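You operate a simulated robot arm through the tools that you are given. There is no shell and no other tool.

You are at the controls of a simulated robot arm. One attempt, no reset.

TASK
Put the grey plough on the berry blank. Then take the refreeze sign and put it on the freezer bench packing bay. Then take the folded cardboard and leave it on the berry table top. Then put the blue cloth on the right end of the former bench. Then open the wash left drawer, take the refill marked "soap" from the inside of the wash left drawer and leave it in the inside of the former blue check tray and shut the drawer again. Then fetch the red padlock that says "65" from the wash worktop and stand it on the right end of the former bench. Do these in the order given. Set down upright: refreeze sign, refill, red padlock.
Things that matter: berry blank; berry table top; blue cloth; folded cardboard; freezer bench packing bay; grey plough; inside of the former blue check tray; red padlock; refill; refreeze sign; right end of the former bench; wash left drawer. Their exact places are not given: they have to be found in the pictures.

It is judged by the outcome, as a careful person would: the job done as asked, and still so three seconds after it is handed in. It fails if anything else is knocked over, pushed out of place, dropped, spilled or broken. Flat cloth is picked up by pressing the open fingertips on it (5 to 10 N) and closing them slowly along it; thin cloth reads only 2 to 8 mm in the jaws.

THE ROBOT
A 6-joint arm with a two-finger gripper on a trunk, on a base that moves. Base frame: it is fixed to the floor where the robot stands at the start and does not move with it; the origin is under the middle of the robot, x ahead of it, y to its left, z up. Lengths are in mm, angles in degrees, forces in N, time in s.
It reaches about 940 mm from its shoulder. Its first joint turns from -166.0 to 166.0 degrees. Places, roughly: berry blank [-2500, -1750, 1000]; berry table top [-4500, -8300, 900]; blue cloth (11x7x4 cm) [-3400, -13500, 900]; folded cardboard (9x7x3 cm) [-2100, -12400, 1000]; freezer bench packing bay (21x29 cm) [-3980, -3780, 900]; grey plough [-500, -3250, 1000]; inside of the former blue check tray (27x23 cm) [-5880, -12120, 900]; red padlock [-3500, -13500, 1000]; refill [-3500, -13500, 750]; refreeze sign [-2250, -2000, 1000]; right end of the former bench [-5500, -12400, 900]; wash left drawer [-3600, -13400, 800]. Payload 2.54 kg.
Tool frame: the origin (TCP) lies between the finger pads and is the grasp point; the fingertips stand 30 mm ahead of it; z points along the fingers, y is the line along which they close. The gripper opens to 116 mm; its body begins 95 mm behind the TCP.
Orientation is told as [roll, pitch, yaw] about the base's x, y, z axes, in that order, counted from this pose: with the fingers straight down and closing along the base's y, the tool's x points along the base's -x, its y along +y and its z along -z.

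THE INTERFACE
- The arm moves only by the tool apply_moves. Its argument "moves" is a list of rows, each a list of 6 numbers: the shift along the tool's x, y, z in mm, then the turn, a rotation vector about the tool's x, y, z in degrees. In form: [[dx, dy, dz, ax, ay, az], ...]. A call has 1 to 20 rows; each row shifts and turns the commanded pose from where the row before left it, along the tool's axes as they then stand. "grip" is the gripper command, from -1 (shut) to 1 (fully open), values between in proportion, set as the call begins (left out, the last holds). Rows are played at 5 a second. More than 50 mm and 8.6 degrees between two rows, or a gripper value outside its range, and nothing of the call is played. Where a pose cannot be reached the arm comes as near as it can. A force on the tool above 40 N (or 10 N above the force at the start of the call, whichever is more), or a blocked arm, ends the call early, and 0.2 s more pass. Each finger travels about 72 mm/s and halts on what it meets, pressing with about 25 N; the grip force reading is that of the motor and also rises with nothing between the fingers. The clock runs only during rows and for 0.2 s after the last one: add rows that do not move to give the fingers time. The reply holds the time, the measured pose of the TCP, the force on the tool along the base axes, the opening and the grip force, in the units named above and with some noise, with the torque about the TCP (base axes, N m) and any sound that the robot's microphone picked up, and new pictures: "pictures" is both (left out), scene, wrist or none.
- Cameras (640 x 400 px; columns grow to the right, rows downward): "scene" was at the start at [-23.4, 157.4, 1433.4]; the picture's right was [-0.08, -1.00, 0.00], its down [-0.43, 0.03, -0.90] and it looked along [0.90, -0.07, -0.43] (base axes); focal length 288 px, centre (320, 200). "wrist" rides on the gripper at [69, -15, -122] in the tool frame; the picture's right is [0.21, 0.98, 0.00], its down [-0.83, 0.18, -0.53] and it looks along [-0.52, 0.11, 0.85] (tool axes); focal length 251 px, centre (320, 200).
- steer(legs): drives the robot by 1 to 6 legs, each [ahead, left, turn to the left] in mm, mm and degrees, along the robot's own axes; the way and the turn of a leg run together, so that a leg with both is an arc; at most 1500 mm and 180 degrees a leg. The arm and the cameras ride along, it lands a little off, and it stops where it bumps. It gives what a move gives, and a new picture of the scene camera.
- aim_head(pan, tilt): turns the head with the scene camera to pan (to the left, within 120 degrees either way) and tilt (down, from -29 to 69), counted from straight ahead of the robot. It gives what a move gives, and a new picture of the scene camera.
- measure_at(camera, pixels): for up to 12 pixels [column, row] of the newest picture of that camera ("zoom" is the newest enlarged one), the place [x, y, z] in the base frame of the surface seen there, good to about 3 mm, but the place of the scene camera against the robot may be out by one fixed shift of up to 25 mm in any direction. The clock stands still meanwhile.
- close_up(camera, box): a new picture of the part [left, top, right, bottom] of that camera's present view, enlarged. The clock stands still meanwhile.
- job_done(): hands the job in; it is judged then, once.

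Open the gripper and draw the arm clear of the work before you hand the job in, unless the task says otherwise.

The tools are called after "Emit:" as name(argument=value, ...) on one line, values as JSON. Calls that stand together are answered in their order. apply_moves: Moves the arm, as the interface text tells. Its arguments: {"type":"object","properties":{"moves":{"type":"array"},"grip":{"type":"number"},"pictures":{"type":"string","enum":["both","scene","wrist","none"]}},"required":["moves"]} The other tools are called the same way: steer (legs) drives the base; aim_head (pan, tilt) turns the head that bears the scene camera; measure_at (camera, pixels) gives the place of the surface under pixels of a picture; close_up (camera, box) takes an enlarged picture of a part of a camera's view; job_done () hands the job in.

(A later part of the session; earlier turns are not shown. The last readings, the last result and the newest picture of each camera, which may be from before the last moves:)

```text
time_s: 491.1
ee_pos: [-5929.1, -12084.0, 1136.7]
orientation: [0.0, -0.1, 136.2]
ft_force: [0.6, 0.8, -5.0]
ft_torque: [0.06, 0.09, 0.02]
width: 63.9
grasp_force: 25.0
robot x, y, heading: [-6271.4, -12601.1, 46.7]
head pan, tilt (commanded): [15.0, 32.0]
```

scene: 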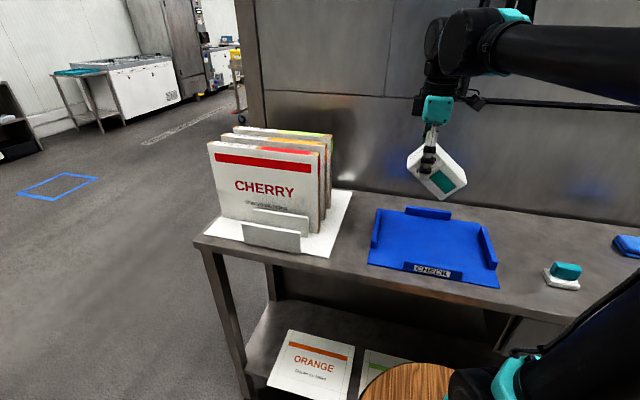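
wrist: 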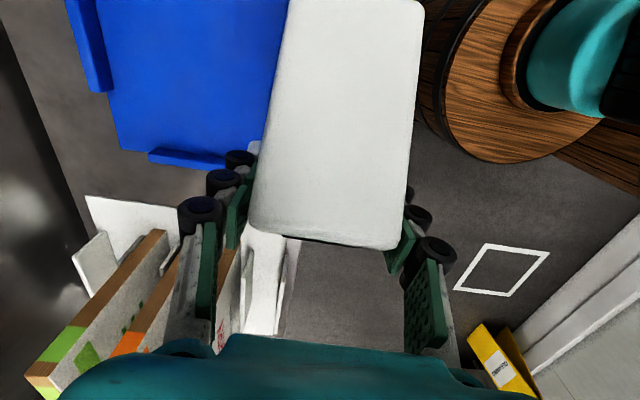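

The box is above the tray. I lean the hand right by 50° in slow steps to bring the refill upright.

Emit:
apply_moves(moves=[[0, 0, 0, 0, -5, 0], [0, 0, 0, 0, -5, 0], [0, 0, 0, 0, -5, 0], [0, 0, 0, 0, -5, 0], [0, 0, 0, 0, -5, 0], [0, 0, 0, 0, 0, 0]], pictures="both")

```text
time_s: 492.5
ee_pos: [-5928.0, -12083.9, 1135.6]
orientation: [0.0, -25.2, 136.2]
ft_force: [-0.5, -0.5, -5.4]
ft_torque: [0.07, 0.05, 0.04]
width: 63.5
grasp_force: 25.5
robot x, y, heading: [-6276.5, -12601.1, 47.1]
head pan, tilt (commanded): [15.0, 32.0]
```

scene: 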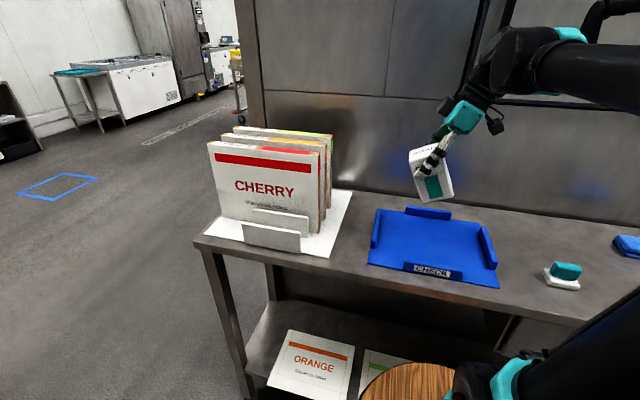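
wrist: 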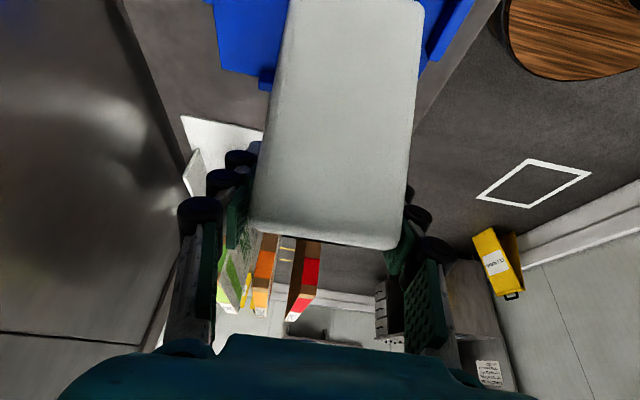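

Halfway, the refill is straightening as expected and the grip holds. I continue the other 25°.

Emit:
apply_moves(moves=[[0, 0, 0, 0, -5, 0], [0, 0, 0, 0, -5, 0], [0, 0, 0, 0, -5, 0], [0, 0, 0, 0, -5, 0], [0, 0, 0, 0, -4.6, 0], [0, 0, 0, 0, 0, 0]], pictures="both")

Emit:
close_up(camera="scene", box=[340, 120, 520, 300])

```text
time_s: 493.9
ee_pos: [-5930.2, -12085.3, 1137.7]
orientation: [-0.1, -49.8, 136.2]
ft_force: [-0.5, -0.6, -5.4]
ft_torque: [0.03, 0.0, 0.0]
width: 63.7
grasp_force: 25.3
robot x, y, heading: [-6273.3, -12603.4, 46.7]
head pan, tilt (commanded): [15.0, 32.0]
```

scene: 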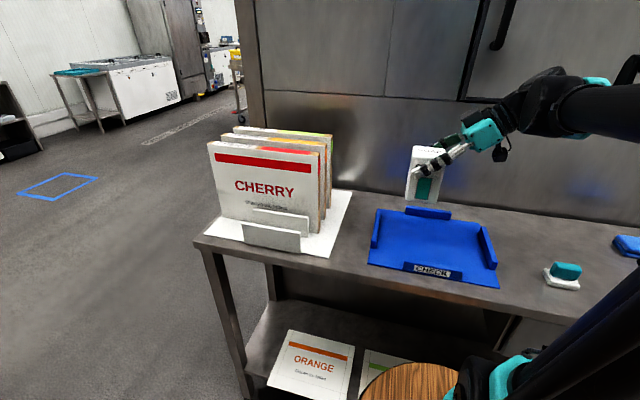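
wrist: 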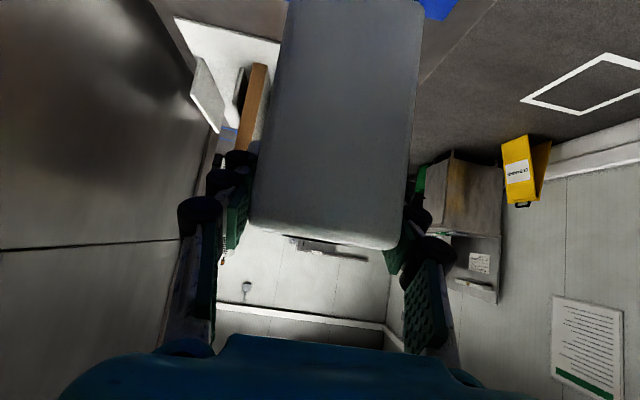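

```text
2.22 times, centred on (430, 210) of scene
```

zoom: 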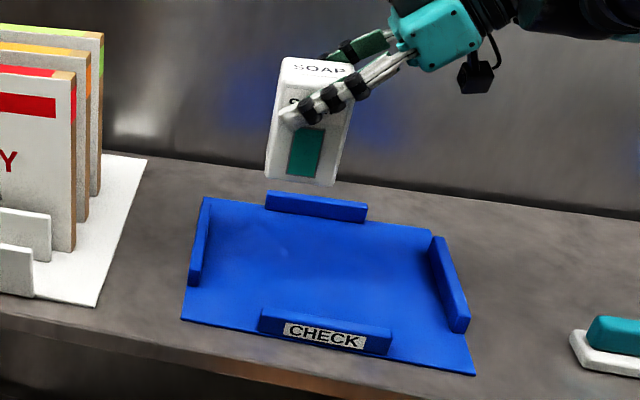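

The refill is upright again. I verify with measured points on its near face, and measure the tray floor and walls.

Emit:
measure_at(camera="zoom", pixels=[[279, 95], [270, 172], [352, 105], [330, 180], [300, 235], [200, 240], [450, 285], [320, 320], [315, 205], [330, 300], [240, 290], [400, 300]])

```text
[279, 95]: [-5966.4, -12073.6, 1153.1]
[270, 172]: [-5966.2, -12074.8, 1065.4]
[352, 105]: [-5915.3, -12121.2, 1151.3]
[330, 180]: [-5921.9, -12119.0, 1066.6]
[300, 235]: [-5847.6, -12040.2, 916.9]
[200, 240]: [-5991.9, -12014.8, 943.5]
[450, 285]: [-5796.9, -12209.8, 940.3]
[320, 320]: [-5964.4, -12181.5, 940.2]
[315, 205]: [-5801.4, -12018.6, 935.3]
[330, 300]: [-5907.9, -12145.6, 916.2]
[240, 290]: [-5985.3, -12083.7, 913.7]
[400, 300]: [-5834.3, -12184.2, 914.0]
```

The refill is upright within about 2°; the tray's inside centre is about a=12880, r=-3918 with floor z≈906. I move 48 mm right and lower most of the way.

Emit:
apply_moves(moves=[[15.5, -2, -18.3, 0, 0, 0], [15.5, -2, -18.3, 0, 0, 0], [0, 0, 0, 0, 0, 0], [11.5, 0, 9.7, 0, 0, 0], [15.3, 0, 12.9, 0, 0, 0], [19.1, 0, 16.1, 0, 0, 0], [19.1, 0, 16.1, 0, 0, 0], [15.3, 0, 12.9, 0, 0, 0], [11.5, 0, 9.7, 0, 0, 0], [0, 0, 0, 0, 0, 0]], pictures="both")

Emit:
close_up(camera="scene", box=[340, 120, 520, 300])

```text
time_s: 496.1
ee_pos: [-5891.8, -12114.6, 1016.5]
orientation: [-0.1, -49.7, 136.2]
ft_force: [-0.3, 0.9, -4.4]
ft_torque: [0.02, 0.04, 0.01]
width: 63.1
grasp_force: 24.8
robot x, y, heading: [-6278.2, -12603.6, 46.7]
head pan, tilt (commanded): [15.0, 32.0]
```

scene: 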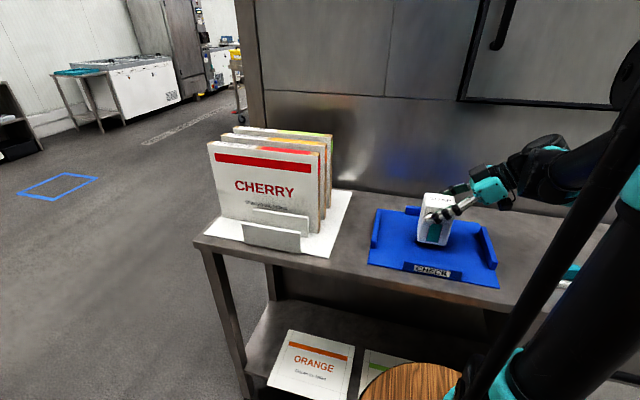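
wrist: 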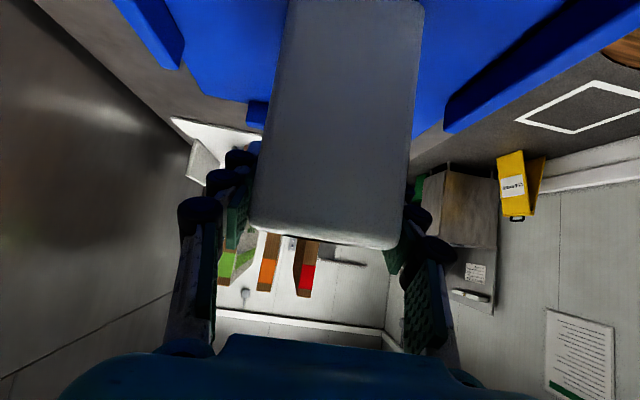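

```text
2.22 times, centred on (430, 210) of scene
```

zoom: 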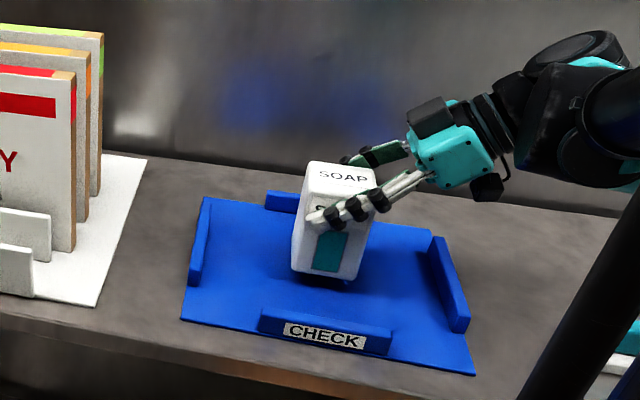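

The refill is above the tray's middle, upright. I lower carefully in small steps to contact.

Emit:
apply_moves(moves=[[3.8, 0, 3.2, 0, 0, 0], [3.8, 0, 3.2, 0, 0, 0], [3.8, 0, 3.2, 0, 0, 0], [3.1, 0, 2.6, 0, 0, 0], [0, 0, 0, 0, 0, 0]], pictures="none")

Emit:
apply_moves(moves=[[1.5, 0, 1.3, 0, 0, 0], [0, 0, 0, 0, 0, 0]], pictures="none")

Emit:
apply_moves(moves=[[1.5, 0, 1.3, 0, 0, 0], [0, 0, 0, 0, 0, 0]], pictures="none")

```text
time_s: 497.3
ee_pos: [-5892.8, -12115.9, 996.7]
orientation: [-0.1, -49.7, 136.2]
ft_force: [0.7, -0.2, -5.1]
ft_torque: [0.02, 0.03, 0.02]
width: 63.6
grasp_force: 25.1
robot x, y, heading: [-6277.8, -12601.6, 46.8]
head pan, tilt (commanded): [15.0, 32.0]
```

```text
time_s: 497.9
ee_pos: [-5891.6, -12114.9, 996.3]
orientation: [0.0, -49.8, 136.3]
ft_force: [1.0, -1.0, 8.7]
ft_torque: [-0.06, 0.53, 0.04]
width: 63.8
grasp_force: 24.6
robot x, y, heading: [-6278.9, -12602.4, 46.9]
head pan, tilt (commanded): [15.0, 32.0]
```

```text
time_s: 498.5
ee_pos: [-5890.8, -12114.9, 992.6]
orientation: [-0.1, -49.8, 136.2]
ft_force: [1.3, 4.5, 19.6]
ft_torque: [0.36, 0.33, -0.1]
width: 63.5
grasp_force: 24.8
robot x, y, heading: [-6278.8, -12598.6, 46.9]
head pan, tilt (commanded): [15.0, 32.0]
```

Contact (about 20 N). I ease up a millimetre and inspect the refill before opening.

Emit:
apply_moves(moves=[[-0.7, 0, -0.6, 0, 0, 0], [0, 0, 0, 0, 0, 0]], pictures="scene")

Emit:
close_up(camera="scene", box=[380, 160, 500, 280])

Emit:
measure_at(camera="zoom", pixels=[[200, 110], [190, 230], [330, 120], [320, 250], [210, 250]])

```text
time_s: 499.1
ee_pos: [-5890.9, -12115.5, 994.3]
orientation: [-0.1, -49.7, 136.2]
ft_force: [-2.5, 1.0, 3.2]
ft_torque: [0.49, 0.4, 0.07]
width: 63.5
grasp_force: 25.0
robot x, y, heading: [-6273.9, -12605.2, 46.8]
head pan, tilt (commanded): [15.0, 32.0]
```

scene: 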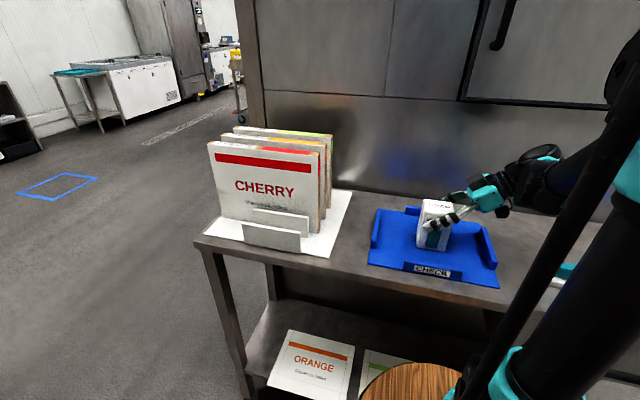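

```text
3.33 times, centred on (440, 220) of scene
```

zoom: 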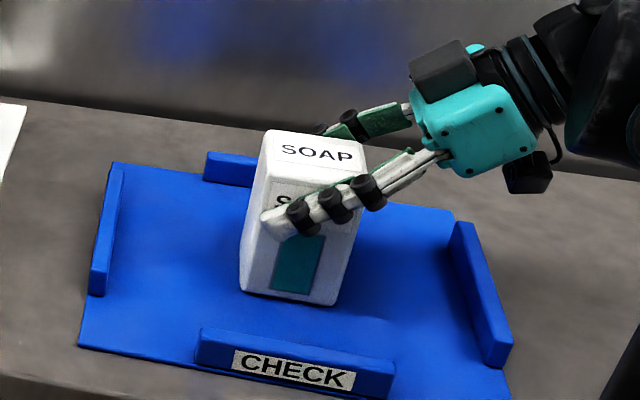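

```text
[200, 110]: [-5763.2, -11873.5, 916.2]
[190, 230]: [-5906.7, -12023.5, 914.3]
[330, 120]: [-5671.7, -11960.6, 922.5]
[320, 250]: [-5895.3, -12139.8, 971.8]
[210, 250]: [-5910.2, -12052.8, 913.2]
```

The refill stands in the tray, only a degree or so from flat. I open the fingers to let it settle.

Emit:
apply_moves(moves=[[0, 0, 0, 0, 0, 0], [0, 0, 0, 0, 0, 0]], grip=0.16, pictures="none")

Emit:
apply_moves(moves=[[0, 0, 0, 0, 0, 0], [0, 0, 0, 0, 0, 0]], grip=0.4, pictures="both")

Emit:
close_up(camera="scene", box=[380, 160, 500, 280])

```text
time_s: 499.7
ee_pos: [-5890.2, -12116.5, 993.8]
orientation: [0.0, -49.7, 136.2]
ft_force: [0.4, -0.4, 0.2]
ft_torque: [0.03, 0.01, -0.02]
width: 67.6
grasp_force: 0.0
robot x, y, heading: [-6276.6, -12601.4, 46.8]
head pan, tilt (commanded): [15.0, 32.0]
```

```text
time_s: 500.3
ee_pos: [-5891.0, -12115.6, 994.1]
orientation: [0.0, -49.7, 136.3]
ft_force: [-0.6, -0.4, 0.3]
ft_torque: [0.0, 0.0, -0.02]
width: 81.3
grasp_force: 0.1
robot x, y, heading: [-6279.3, -12604.4, 46.7]
head pan, tilt (commanded): [15.0, 32.0]
```

scene: 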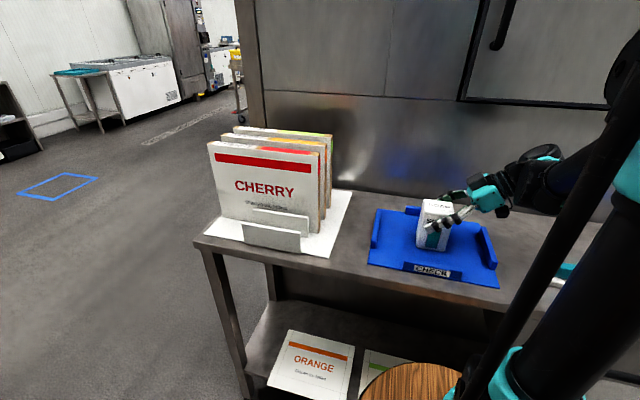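
wrist: 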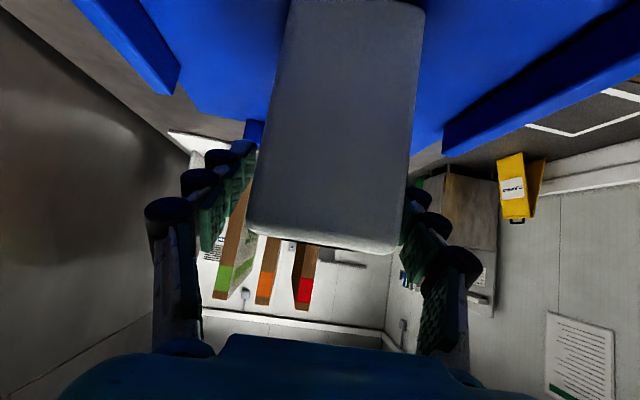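

```text
3.33 times, centred on (440, 220) of scene
```

zoom: 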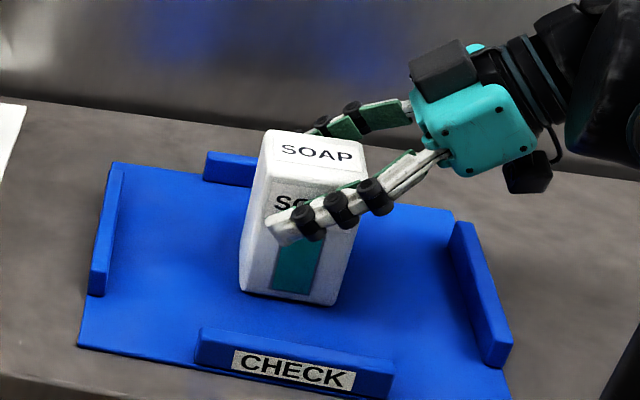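

Released and upright. I retreat along the finger axis (up and to the right), then straight up.

Emit:
apply_moves(moves=[[0, 0, -15, 0, 0, 0], [0, 0, -25, 0, 0, 0], [0, 0, -35, 0, 0, 0], [0, 0, -35, 0, 0, 0], [-30, 0, -25, 0, 0, 0], [-30, 0, -25, 0, 0, 0], [0, 0, 0, 0, 0, 0]], pictures="both")

Emit:
close_up(camera="scene", box=[340, 140, 520, 300])

```text
time_s: 501.9
ee_pos: [-5830.3, -12175.1, 1142.4]
orientation: [0.0, -49.7, 136.2]
ft_force: [-0.3, -0.4, -0.2]
ft_torque: [-0.02, 0.02, -0.01]
width: 81.2
grasp_force: 0.1
robot x, y, heading: [-6278.3, -12602.5, 46.8]
head pan, tilt (commanded): [15.0, 32.0]
```

scene: 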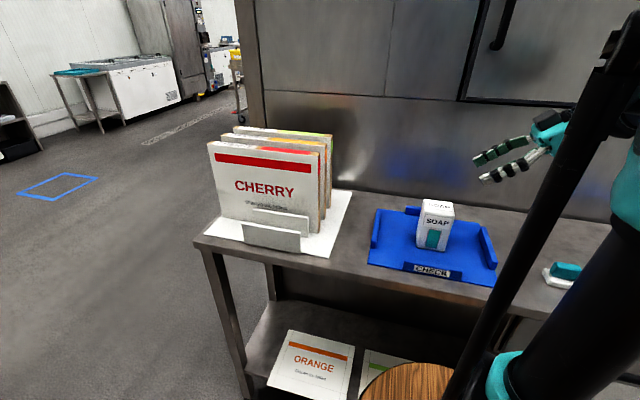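
wrist: 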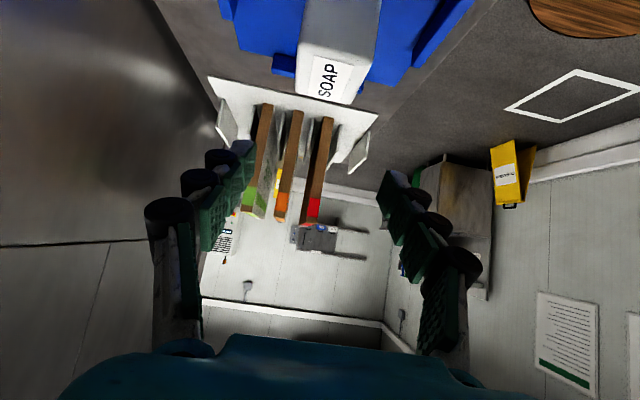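

```text
2.50 times, centred on (430, 220) of scene
```

zoom: 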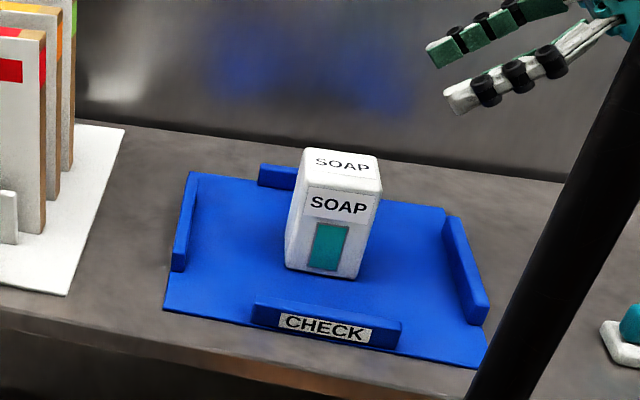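

The SOAP refill stands upright in the tray. I check the scene camera's bias against the known release point, to judge whether the tray has kept its place.

Emit:
measure_at(camera="zoom", pixels=[[308, 153], [374, 159], [379, 187], [307, 180], [342, 170], [170, 308], [480, 362], [440, 212], [192, 178], [262, 172], [280, 318], [466, 270]])

```text
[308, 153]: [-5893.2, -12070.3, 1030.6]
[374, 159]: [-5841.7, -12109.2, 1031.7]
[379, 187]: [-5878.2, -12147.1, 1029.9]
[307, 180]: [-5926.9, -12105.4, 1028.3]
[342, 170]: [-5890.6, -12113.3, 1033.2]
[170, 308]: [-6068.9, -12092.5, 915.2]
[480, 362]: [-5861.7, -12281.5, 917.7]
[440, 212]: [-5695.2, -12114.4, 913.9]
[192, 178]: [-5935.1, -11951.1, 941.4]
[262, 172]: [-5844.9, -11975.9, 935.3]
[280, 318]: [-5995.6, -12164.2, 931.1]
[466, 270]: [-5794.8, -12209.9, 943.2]
```

Bias-corrected, the tray centre agrees with its stated place to about a centimetre. Now I must shut the drawer: I un-lean the hand, back away and return to the wash.

Emit:
apply_moves(moves=[[0, 0, 0, 0, 8, 0], [0, 0, 0, 0, 8, 0], [0, 0, 0, 0, 8, 0], [0, 0, 0, 0, 8, 0], [0, 0, 0, 0, 8, 0], [0, 0, 0, 0, 8, 0], [0, 0, 0, 0, 1.7, 0], [0, 0, 0, 0, 0, 0]], grip=-0.3, pictures="scene")

```text
time_s: 503.7
ee_pos: [-5831.4, -12173.4, 1143.9]
orientation: [0.0, 0.0, 136.2]
ft_force: [-0.3, 0.4, 1.3]
ft_torque: [-0.02, 0.02, 0.03]
width: 40.6
grasp_force: 0.1
robot x, y, heading: [-6275.3, -12600.1, 46.6]
head pan, tilt (commanded): [15.0, 32.0]
```

scene: 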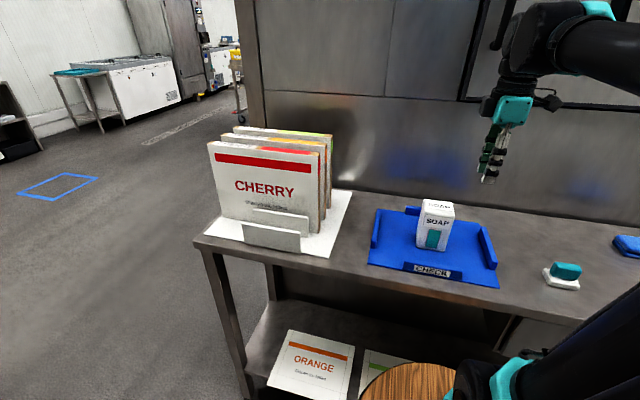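

All fine there. I drive back to the wash in legs and then turn to face the drawer.

Emit:
steer(legs=[[-200, 0, 0.6], [0, -1230, 0], [1360, 0, 0], [0, 0, -90]])

Emit:
aim_head(pan=0, tilt=35)

```text
time_s: 521.1
ee_pos: [-4192.6, -13002.1, 1143.3]
orientation: [0.0, -0.1, 48.2]
ft_force: [-0.4, 0.4, -0.1]
ft_torque: [0.01, -0.02, 0.02]
width: 40.8
grasp_force: 0.0
robot x, y, heading: [-4637.4, -12570.9, -41.0]
head pan, tilt (commanded): [15.0, 32.0]
```

scene: 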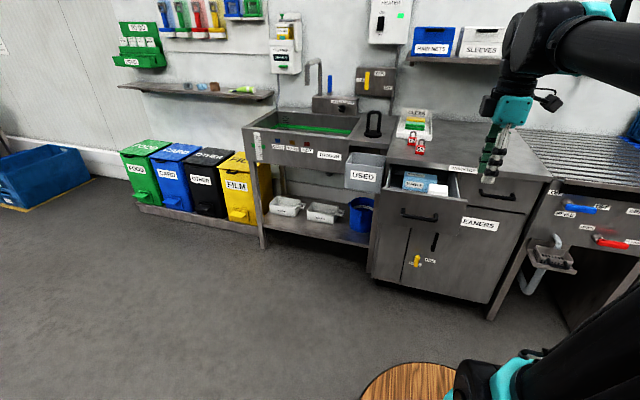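

```text
time_s: 521.9
ee_pos: [-4192.6, -13002.3, 1144.2]
orientation: [0.1, 0.0, 48.2]
ft_force: [-0.1, 0.4, 0.1]
ft_torque: [0.03, 0.02, 0.02]
width: 40.5
grasp_force: 0.1
robot x, y, heading: [-4634.1, -12573.7, -41.0]
head pan, tilt (commanded): [0.0, 35.0]
```

scene: 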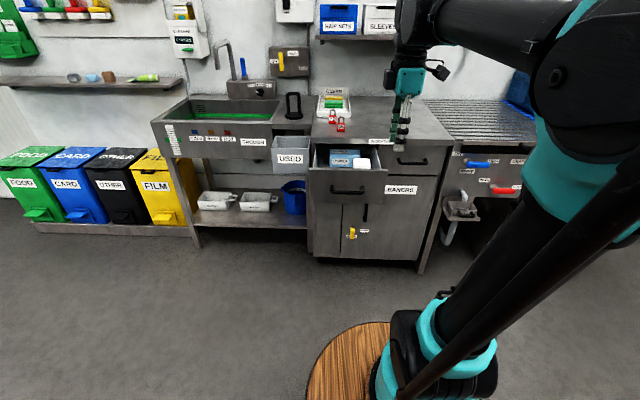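

The drawer still stands open at (345,175). I correct the base to where I released the handle earlier.

Emit:
steer(legs=[[40, 35, -1.8]])

```text
time_s: 522.8
ee_pos: [-4153.7, -13017.1, 1143.2]
orientation: [0.0, 0.1, 46.5]
ft_force: [-1.1, 0.1, 0.3]
ft_torque: [-0.01, 0.01, 0.02]
width: 40.6
grasp_force: 0.2
robot x, y, heading: [-4584.5, -12574.5, -42.6]
head pan, tilt (commanded): [0.0, 35.0]
```

scene: 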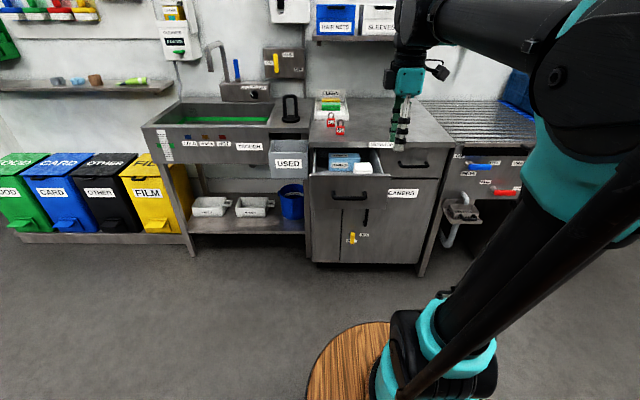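

The base is back within a few millimetres. I bring the arm forward and tilt the tool to the same attitude as for the handle before.

Emit:
apply_moves(moves=[[-13.2, -36.2, 0, 0, 0, 0], [-13.2, -36.2, 0, 0, 0, 0], [-13.2, -36.2, 0, 0, 0, 0], [-13.2, -36.2, 0, 0, 0, 0], [-13.2, -36.2, 0, 0, 0, 0], [0, 0, 0, 8, 0, 0], [0, 0, 0, 8, 0, 0], [0, 0, 0, 8, 0, 0], [0, 0, 0, 8, 0, 0], [0, 0, 0, 8, 0, 0], [0, 0, 0, 8, 0, 0], [0, 0, 0, 8, 0, 0], [0, 0, 0, 2.7, 0, 0], [0, 0, 0, 0, 0, 0]], pictures="wrist")

```text
time_s: 525.8
ee_pos: [-3978.6, -13094.7, 1142.9]
orientation: [-58.8, 0.1, 46.4]
ft_force: [-0.1, 0.6, 0.2]
ft_torque: [-0.02, 0.02, 0.01]
width: 40.5
grasp_force: 0.1
robot x, y, heading: [-4582.3, -12572.8, -42.9]
head pan, tilt (commanded): [0.0, 35.0]
```

wrist: 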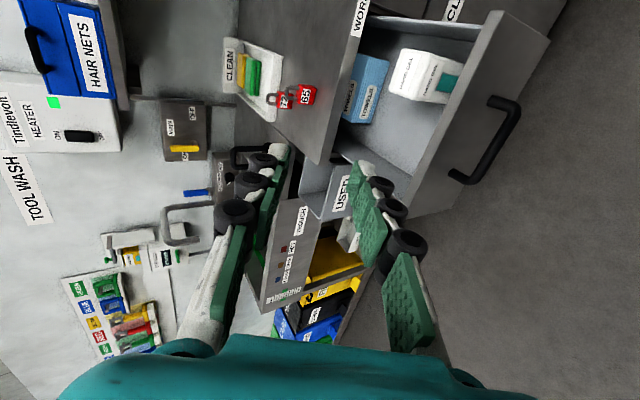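

I lower to the earlier retreat point, then re-measure the handle.

Emit:
apply_moves(moves=[[0, 31.6, 19.2, 0, 0, 0], [0, 31.6, 19.2, 0, 0, 0], [0, 31.6, 19.2, 0, 0, 0], [0, 31.6, 19.2, 0, 0, 0], [0, 35, 0, 0, 0, 0], [0, 35, 0, 0, 0, 0], [0, 0, 0, 0, 0, 0]], pictures="wrist")

```text
time_s: 527.4
ee_pos: [-4003.0, -13067.7, 934.8]
orientation: [-58.7, 0.0, 46.4]
ft_force: [0.1, -0.3, 0.2]
ft_torque: [-0.02, 0.02, 0.03]
width: 40.2
grasp_force: 0.0
robot x, y, heading: [-4582.2, -12575.1, -42.9]
head pan, tilt (commanded): [0.0, 35.0]
```

wrist: 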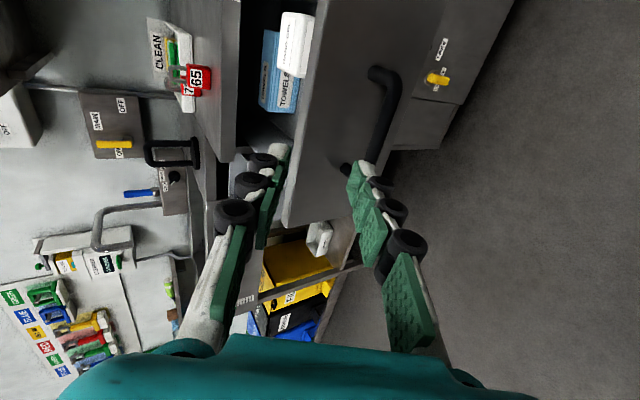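

The handle bar shows at (384,115). I measure it again at its present place.

Emit:
measure_at(camera="wrist", pixels=[[394, 85], [388, 105], [382, 128], [376, 150], [330, 100], [315, 150]])

```text
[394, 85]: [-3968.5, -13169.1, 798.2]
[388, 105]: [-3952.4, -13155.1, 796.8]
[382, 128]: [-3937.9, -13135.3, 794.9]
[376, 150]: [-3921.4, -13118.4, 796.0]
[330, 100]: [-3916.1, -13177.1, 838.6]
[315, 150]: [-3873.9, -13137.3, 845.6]
```

Bar centre: a≈12300, r≈-6054, z≈791. I go to the pre-grasp point and check.

Emit:
apply_moves(moves=[[0, 23.4, 25.6, 0, 0, 0], [0, 23.4, 25.6, 0, 0, 0], [0, 23.4, 25.6, 0, 0, 0], [0, 0, 0, 0, 0, 0]], pictures="wrist")

```text
time_s: 528.4
ee_pos: [-3983.6, -13087.2, 833.0]
orientation: [-58.7, 0.0, 46.5]
ft_force: [0.3, 0.0, 0.3]
ft_torque: [0.01, -0.01, 0.0]
width: 40.5
grasp_force: 0.0
robot x, y, heading: [-4581.3, -12573.1, -42.9]
head pan, tilt (commanded): [0.0, 35.0]
```

wrist: 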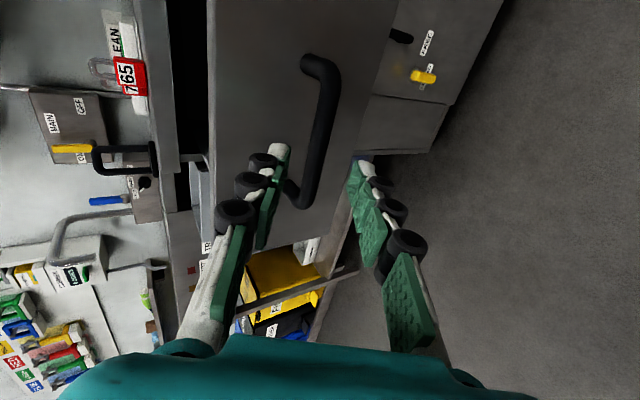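

Well lined up. I advance onto the bar.

Emit:
apply_moves(moves=[[0, -1, 20, 0, 0, 0], [0, 0, 20, 0, 0, 0], [0, 0, 15, 0, 0, 0], [0, 0, 14, 0, 0, 0], [0, 0, 0, 0, 0, 0]], pictures="wrist")

```text
time_s: 529.6
ee_pos: [-3938.5, -13129.3, 799.0]
orientation: [-58.7, 0.0, 46.5]
ft_force: [0.3, 0.3, 0.3]
ft_torque: [-0.03, 0.0, -0.01]
width: 41.0
grasp_force: 0.0
robot x, y, heading: [-4585.2, -12571.5, -42.8]
head pan, tilt (commanded): [0.0, 35.0]
```

wrist: 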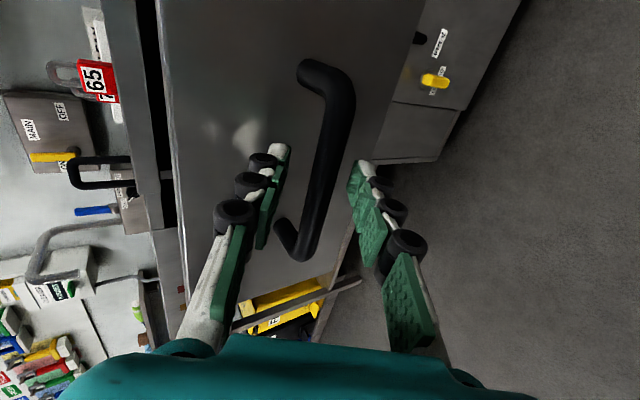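

The bar is between the fingers. I close on it.

Emit:
apply_moves(moves=[[0, 0, 0, 0, 0, 0], [0, 0, 0, 0, 0, 0], [0, 0, 0, 0, 0, 0], [0, 0, 0, 0, 0, 0]], grip=-1, pictures="wrist")

```text
time_s: 530.6
ee_pos: [-3939.5, -13129.1, 797.9]
orientation: [-58.7, 0.0, 46.3]
ft_force: [-0.8, 2.0, -37.2]
ft_torque: [0.24, 0.44, -0.04]
width: 14.6
grasp_force: 41.0
robot x, y, heading: [-4583.5, -12572.3, -42.8]
head pan, tilt (commanded): [0.0, 35.0]
```

wrist: 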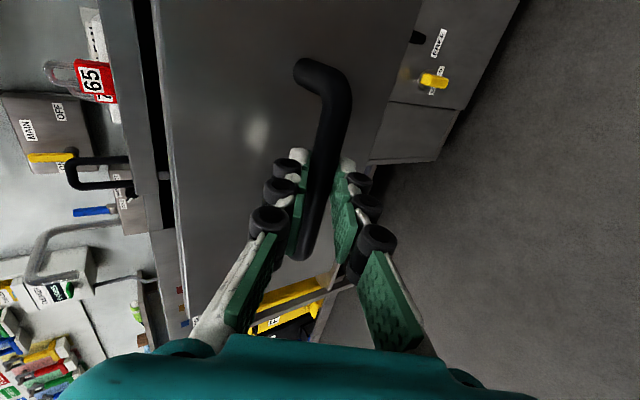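

Gripped, but pulling down with 37 N; I ease the tool down slightly.

Emit:
apply_moves(moves=[[0, 1.3, 0.8, 0, 0, 0], [0, 0, 0, 0, 0, 0]], pictures="none")

```text
time_s: 531.2
ee_pos: [-3939.4, -13130.5, 798.3]
orientation: [-58.5, 0.0, 46.4]
ft_force: [-0.2, 0.4, -23.0]
ft_torque: [0.13, 0.28, 0.01]
width: 14.7
grasp_force: 40.3
robot x, y, heading: [-4582.6, -12570.5, -42.8]
head pan, tilt (commanded): [0.0, 35.0]
```

Better. One more small step down, then I push the drawer shut with the base.

Emit:
apply_moves(moves=[[0, 0.9, 0.5, 0, 0, 0], [0, 0, 0, 0, 0, 0]], pictures="none")

Emit:
steer(legs=[[60, 0, 0]])

```text
time_s: 531.8
ee_pos: [-3938.8, -13130.9, 797.7]
orientation: [-58.6, -0.1, 46.4]
ft_force: [-0.2, -0.9, -10.3]
ft_torque: [0.04, 0.09, 0.08]
width: 14.7
grasp_force: 41.1
robot x, y, heading: [-4582.9, -12572.4, -42.8]
head pan, tilt (commanded): [0.0, 35.0]
```

```text
time_s: 532.8
ee_pos: [-3893.7, -13172.5, 798.7]
orientation: [-58.5, 0.0, 46.3]
ft_force: [-18.3, -17.4, -3.6]
ft_torque: [-0.32, 0.39, -0.68]
width: 14.9
grasp_force: 40.8
robot x, y, heading: [-4539.9, -12613.7, -42.7]
head pan, tilt (commanded): [0.0, 35.0]
```

scene: 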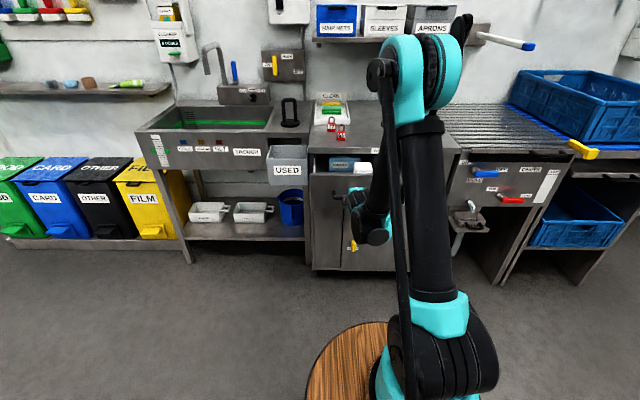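

It slides shut by 60 mm. A sideways force of 25 N has built up; I ease the arm 1 mm right and go on.

Emit:
apply_moves(moves=[[1.2, 0, 0, 0, 0, 0], [0, 0, 0, 0, 0, 0]], pictures="none")

Emit:
steer(legs=[[60, 0, 0]])

```text
time_s: 533.4
ee_pos: [-3895.4, -13172.0, 798.6]
orientation: [-58.5, 0.1, 46.3]
ft_force: [-0.2, 2.7, -7.4]
ft_torque: [0.06, 0.15, -0.09]
width: 14.9
grasp_force: 41.4
robot x, y, heading: [-4536.6, -12616.4, -42.7]
head pan, tilt (commanded): [0.0, 35.0]
```

```text
time_s: 534.3
ee_pos: [-3851.6, -13213.1, 798.3]
orientation: [-58.5, 0.0, 46.3]
ft_force: [8.5, 11.6, -11.6]
ft_torque: [0.21, -0.02, 0.39]
width: 15.0
grasp_force: 40.6
robot x, y, heading: [-4496.3, -12655.3, -43.0]
head pan, tilt (commanded): [0.0, 35.0]
```

scene: 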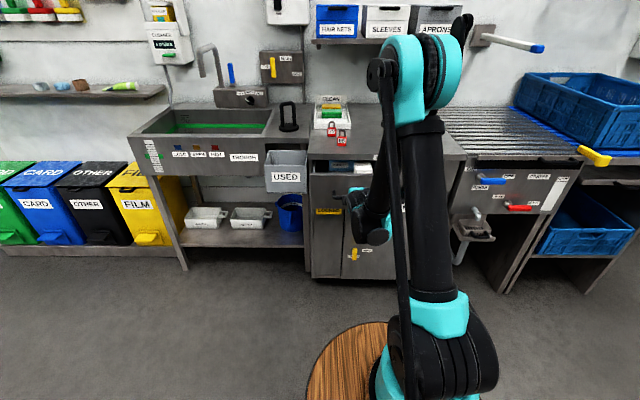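

About 128 mm remain. I push another 60 mm.

Emit:
apply_moves(moves=[[-0.6, 0.3, 0.2, 0, 0, 0], [0, 0, 0, 0, 0, 0]], pictures="none")

Emit:
steer(legs=[[60, 0, 0]])

```text
time_s: 534.9
ee_pos: [-3851.0, -13213.2, 796.3]
orientation: [-58.4, -0.1, 46.2]
ft_force: [-2.6, 0.1, -0.2]
ft_torque: [-0.06, 0.09, -0.06]
width: 14.7
grasp_force: 40.7
robot x, y, heading: [-4490.6, -12656.2, -42.7]
head pan, tilt (commanded): [0.0, 35.0]
```

```text
time_s: 535.9
ee_pos: [-3808.7, -13254.3, 798.1]
orientation: [-58.4, 0.0, 46.2]
ft_force: [-2.1, 0.0, 0.1]
ft_torque: [-0.02, 0.03, 0.05]
width: 14.9
grasp_force: 41.1
robot x, y, heading: [-4450.1, -12696.0, -42.9]
head pan, tilt (commanded): [0.0, 35.0]
```

scene: 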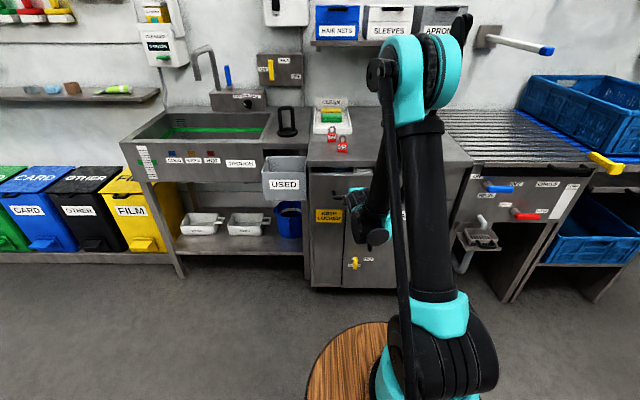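

About 69 mm left. I push 48 mm with the base, then finish with the arm by force.

Emit:
steer(legs=[[48, 0, 0]])

```text
time_s: 536.8
ee_pos: [-3773.0, -13286.1, 798.3]
orientation: [-58.5, 0.1, 46.4]
ft_force: [-6.1, -4.3, 1.5]
ft_torque: [-0.14, 0.15, -0.17]
width: 14.6
grasp_force: 40.9
robot x, y, heading: [-4418.0, -12728.6, -43.0]
head pan, tilt (commanded): [0.0, 35.0]
```

scene: 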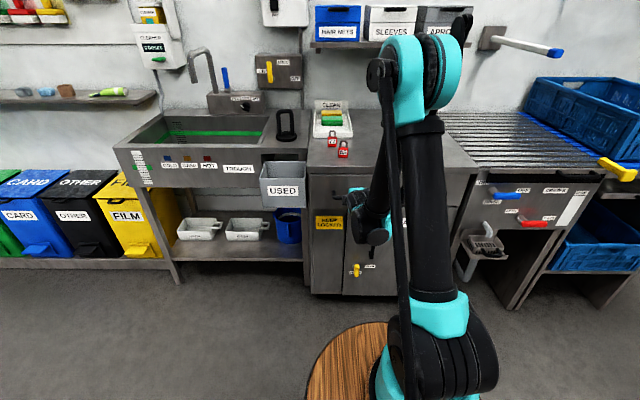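

Roughly 21 mm to go. I push with the arm in 5 mm steps.

Emit:
apply_moves(moves=[[0, -2.6, 4.3, 0, 0, 0], [0, -2.6, 4.3, 0, 0, 0], [0, -2.6, 4.3, 0, 0, 0], [0, 0, 0, 0, 0, 0]], pictures="none")

Emit:
apply_moves(moves=[[0, -1, 1.7, 0, 0, 0], [0, -1, 1.7, 0, 0, 0], [0, -1, 1.7, 0, 0, 0], [0, 0, 0, 0, 0, 0]], pictures="wrist")

```text
time_s: 537.8
ee_pos: [-3763.2, -13297.1, 797.2]
orientation: [-58.6, 0.1, 46.2]
ft_force: [-7.7, -7.1, 0.7]
ft_torque: [-0.18, 0.15, -0.19]
width: 14.8
grasp_force: 40.9
robot x, y, heading: [-4420.1, -12725.3, -42.9]
head pan, tilt (commanded): [0.0, 35.0]
```

```text
time_s: 538.8
ee_pos: [-3758.1, -13301.1, 797.8]
orientation: [-58.6, 0.1, 46.3]
ft_force: [-9.2, -14.0, 19.0]
ft_torque: [-0.38, -0.05, -0.25]
width: 14.8
grasp_force: 41.3
robot x, y, heading: [-4414.6, -12727.3, -42.8]
head pan, tilt (commanded): [0.0, 35.0]
```

wrist: 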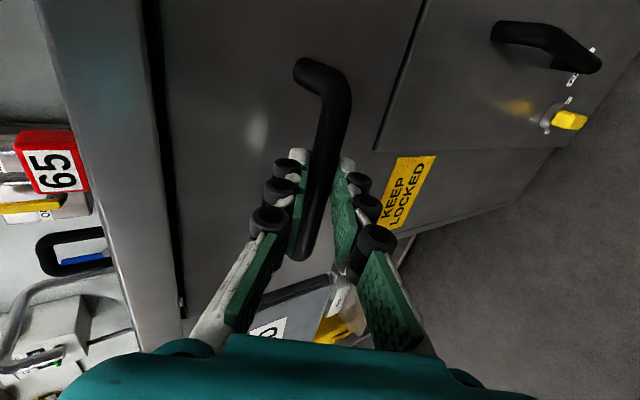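

It's at about the original closed position, but the push force is still low. I push 3–4 mm more to be sure it seats.

Emit:
apply_moves(moves=[[0.7, 0, 1.0, 0, 0, 0], [0, -0.3, 1.2, 0, 0, 0], [0, -0.3, 1.2, 0, 0, 0], [0, 0, 0, 0, 0, 0]], pictures="wrist")

```text
time_s: 539.8
ee_pos: [-3756.7, -13302.5, 797.6]
orientation: [-58.8, 0.0, 46.3]
ft_force: [-2.1, -7.2, 38.2]
ft_torque: [-0.31, -0.41, 0.24]
width: 15.0
grasp_force: 41.4
robot x, y, heading: [-4413.2, -12728.6, -42.8]
head pan, tilt (commanded): [0.0, 35.0]
```

wrist: 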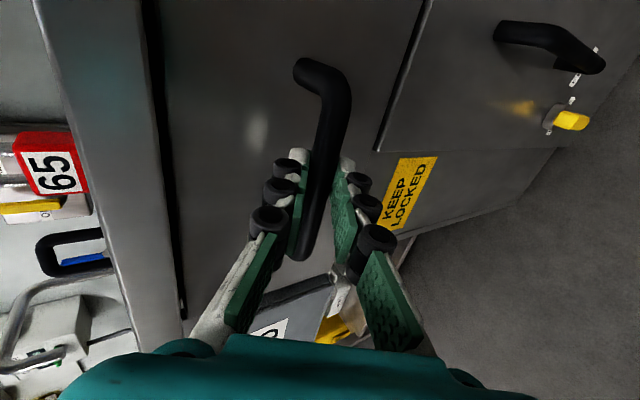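

I take the downward load off and measure whether the drawer front is flush with the panel below it.

Emit:
apply_moves(moves=[[0, -1.5, -0.9, 0, 0, 0], [0, 0, 0, 0, 0, 0]], pictures="wrist")

Emit:
measure_at(camera="wrist", pixels=[[260, 60], [240, 110], [220, 150], [360, 100], [420, 120], [380, 60], [440, 90], [450, 60], [200, 100]])

```text
time_s: 540.4
ee_pos: [-3756.1, -13302.6, 796.9]
orientation: [-58.5, 0.0, 46.1]
ft_force: [2.4, 1.4, 11.7]
ft_torque: [-0.07, -0.15, 0.17]
width: 14.8
grasp_force: 40.8
robot x, y, heading: [-4417.8, -12723.1, -42.9]
head pan, tilt (commanded): [0.0, 35.0]
```

wrist: 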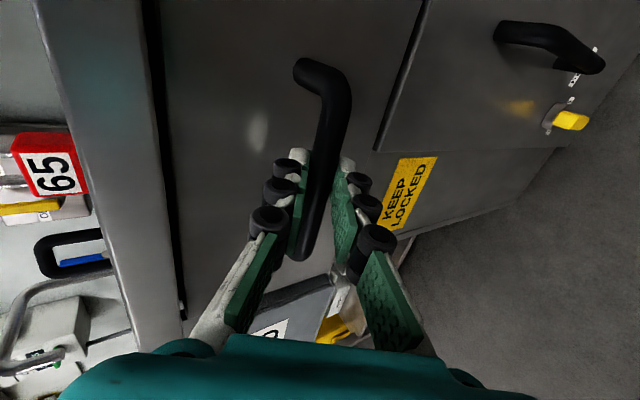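

```text
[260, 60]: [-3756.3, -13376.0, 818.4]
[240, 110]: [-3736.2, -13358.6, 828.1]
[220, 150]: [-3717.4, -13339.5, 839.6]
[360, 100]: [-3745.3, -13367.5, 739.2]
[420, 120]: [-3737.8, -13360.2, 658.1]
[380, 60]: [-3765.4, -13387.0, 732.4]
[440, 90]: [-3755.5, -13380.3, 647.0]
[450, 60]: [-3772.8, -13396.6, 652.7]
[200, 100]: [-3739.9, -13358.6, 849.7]
```

Drawer front r≈-6344.5 and panel r≈-6345: flush. A final pure forward push of 2 mm will confirm it's home.

Emit:
apply_moves(moves=[[0, -1.0, 1.2, 0, 0, 0], [0, -0.8, 0.9, 0, 0, 0], [0, 0, 0, 0, 0, 0]], pictures="none")

```text
time_s: 541.4
ee_pos: [-3755.6, -13303.4, 797.8]
orientation: [-58.3, -0.1, 46.3]
ft_force: [-0.2, 3.8, 0.5]
ft_torque: [-0.04, 0.01, 0.09]
width: 14.7
grasp_force: 41.4
robot x, y, heading: [-4419.1, -12729.6, -43.1]
head pan, tilt (commanded): [0.0, 35.0]
stopped in row 3: the force on the tool passed its limit at 42 N (the readings are from after the stop); the commanded pose is now the measured one
```

The push met the end stop (42 N): the drawer is shut. I release the handle and withdraw straight back along the fingers.

Emit:
apply_moves(moves=[[0, 0, 0, 0, 0, 0], [0, 0, 0, 0, 0, 0], [0, 0, 0, 0, 0, 0]], grip=-0.3, pictures="none")

Emit:
apply_moves(moves=[[0, 0, -10, 0, 0, 0], [0, 0, -20, 0, 0, 0], [0, 0, -35, 0, 0, 0], [0, -10, -40, 0, 0, 0], [0, -30, -25, 0, 0, 0], [0, -40, 0, 0, 0, 0], [0, -40, 0, 0, 0, 0], [0, 0, 0, 0, 0, 0]], pictures="both")

```text
time_s: 542.2
ee_pos: [-3756.1, -13305.1, 797.9]
orientation: [-58.3, 0.0, 46.3]
ft_force: [-0.3, 0.9, -0.3]
ft_torque: [0.01, 0.03, 0.01]
width: 40.7
grasp_force: 0.0
robot x, y, heading: [-4417.8, -12727.9, -42.7]
head pan, tilt (commanded): [0.0, 35.0]
```

```text
time_s: 544.0
ee_pos: [-3790.6, -13273.1, 968.4]
orientation: [-58.3, 0.0, 46.3]
ft_force: [-0.1, 0.4, 0.3]
ft_torque: [0.0, 0.0, -0.02]
width: 40.4
grasp_force: 0.1
robot x, y, heading: [-4417.9, -12727.7, -42.8]
head pan, tilt (commanded): [0.0, 35.0]
```

scene: 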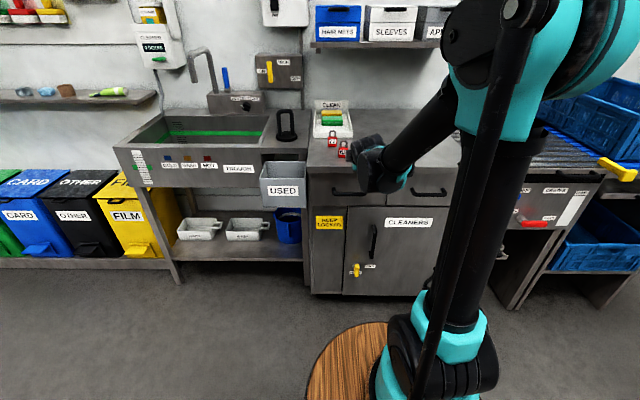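
wrist: 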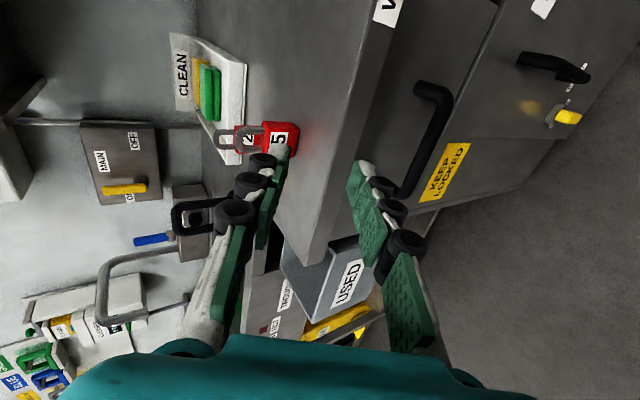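

The drawer is shut and flush. Next is padlock 65: I bring the tool back to vertical, raise and retract it.

Emit:
apply_moves(moves=[[0, 0, 0, -8, 0, 0], [0, 0, 0, -8, 0, 0], [0, 0, 0, -8, 0, 0], [0, 0, 0, -8, 0, 0], [0, 0, 0, -8, 0, 0], [0, 0, 0, -8, 0, 0], [0, 0, 0, -8, 0, 0], [0, 0, 0, -2.3, 0, 0], [0, 0, -40, 0, 0, 0], [0, 0, -40, 0, 0, 0], [0, 0, -40, 0, 0, 0], [0, 40, 0, 0, 0, 0], [0, 40, 0, 0, 0, 0], [0, 40, 0, 0, 0, 0], [0, 40, 0, 0, 0, 0], [0, 40, 0, 0, 0, 0], [0, 0, 0, 0, 0, 0]], pictures="both")

```text
time_s: 547.6
ee_pos: [-3935.8, -13131.7, 1087.5]
orientation: [0.0, 0.0, 46.3]
ft_force: [0.0, 0.2, -1.1]
ft_torque: [0.03, 0.06, 0.02]
width: 40.7
grasp_force: 0.1
robot x, y, heading: [-4418.6, -12730.8, -42.8]
head pan, tilt (commanded): [0.0, 35.0]
```

scene: 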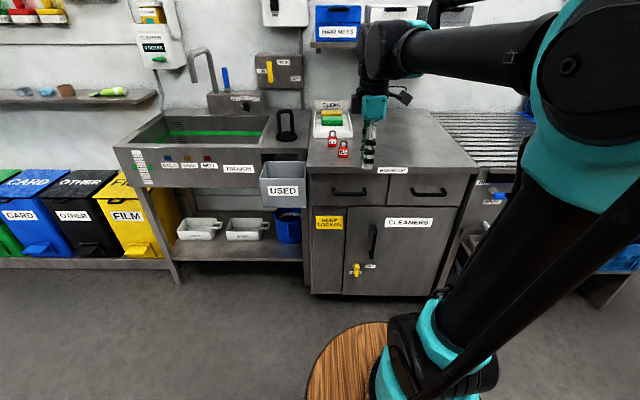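
wrist: 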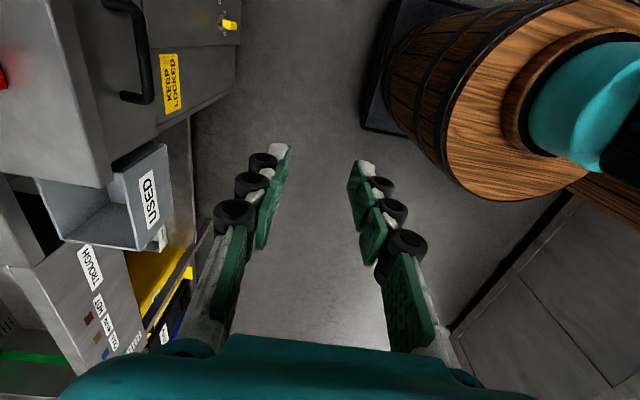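

The drawer front looks flush and both padlocks stand. I drive 300 mm closer.

Emit:
steer(legs=[[300, 0, 0]])

Emit:
apply_moves(moves=[[0, 0, 0, 0, 0, 0]], pictures="wrist")

```text
time_s: 549.7
ee_pos: [-3716.5, -13340.0, 1088.0]
orientation: [0.0, 0.0, 45.9]
ft_force: [-0.4, -0.2, 0.0]
ft_torque: [0.03, 0.02, -0.05]
width: 40.5
grasp_force: 0.1
robot x, y, heading: [-4194.9, -12932.7, -42.9]
head pan, tilt (commanded): [0.0, 35.0]
```

scene: 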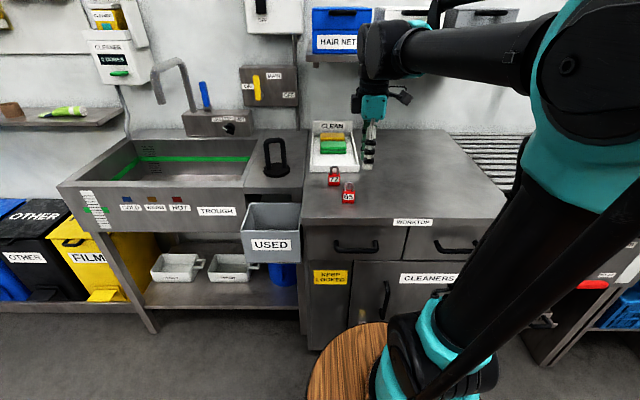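

```text
time_s: 550.1
ee_pos: [-3715.8, -13340.0, 1087.8]
orientation: [-0.1, 0.0, 45.9]
ft_force: [-0.2, -0.1, -0.8]
ft_torque: [0.01, 0.01, 0.0]
width: 40.6
grasp_force: 0.0
robot x, y, heading: [-4197.4, -12933.4, -43.3]
head pan, tilt (commanded): [0.0, 35.0]
```

wrist: 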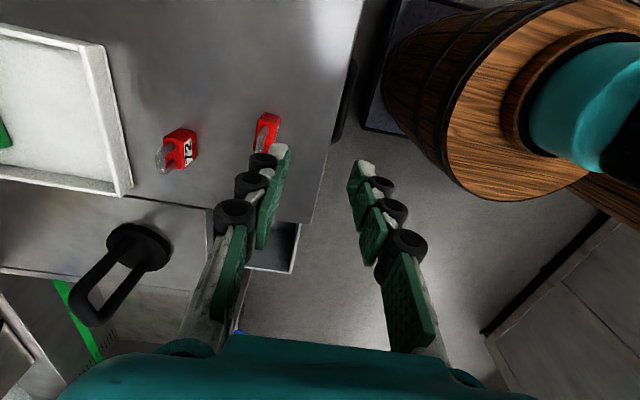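

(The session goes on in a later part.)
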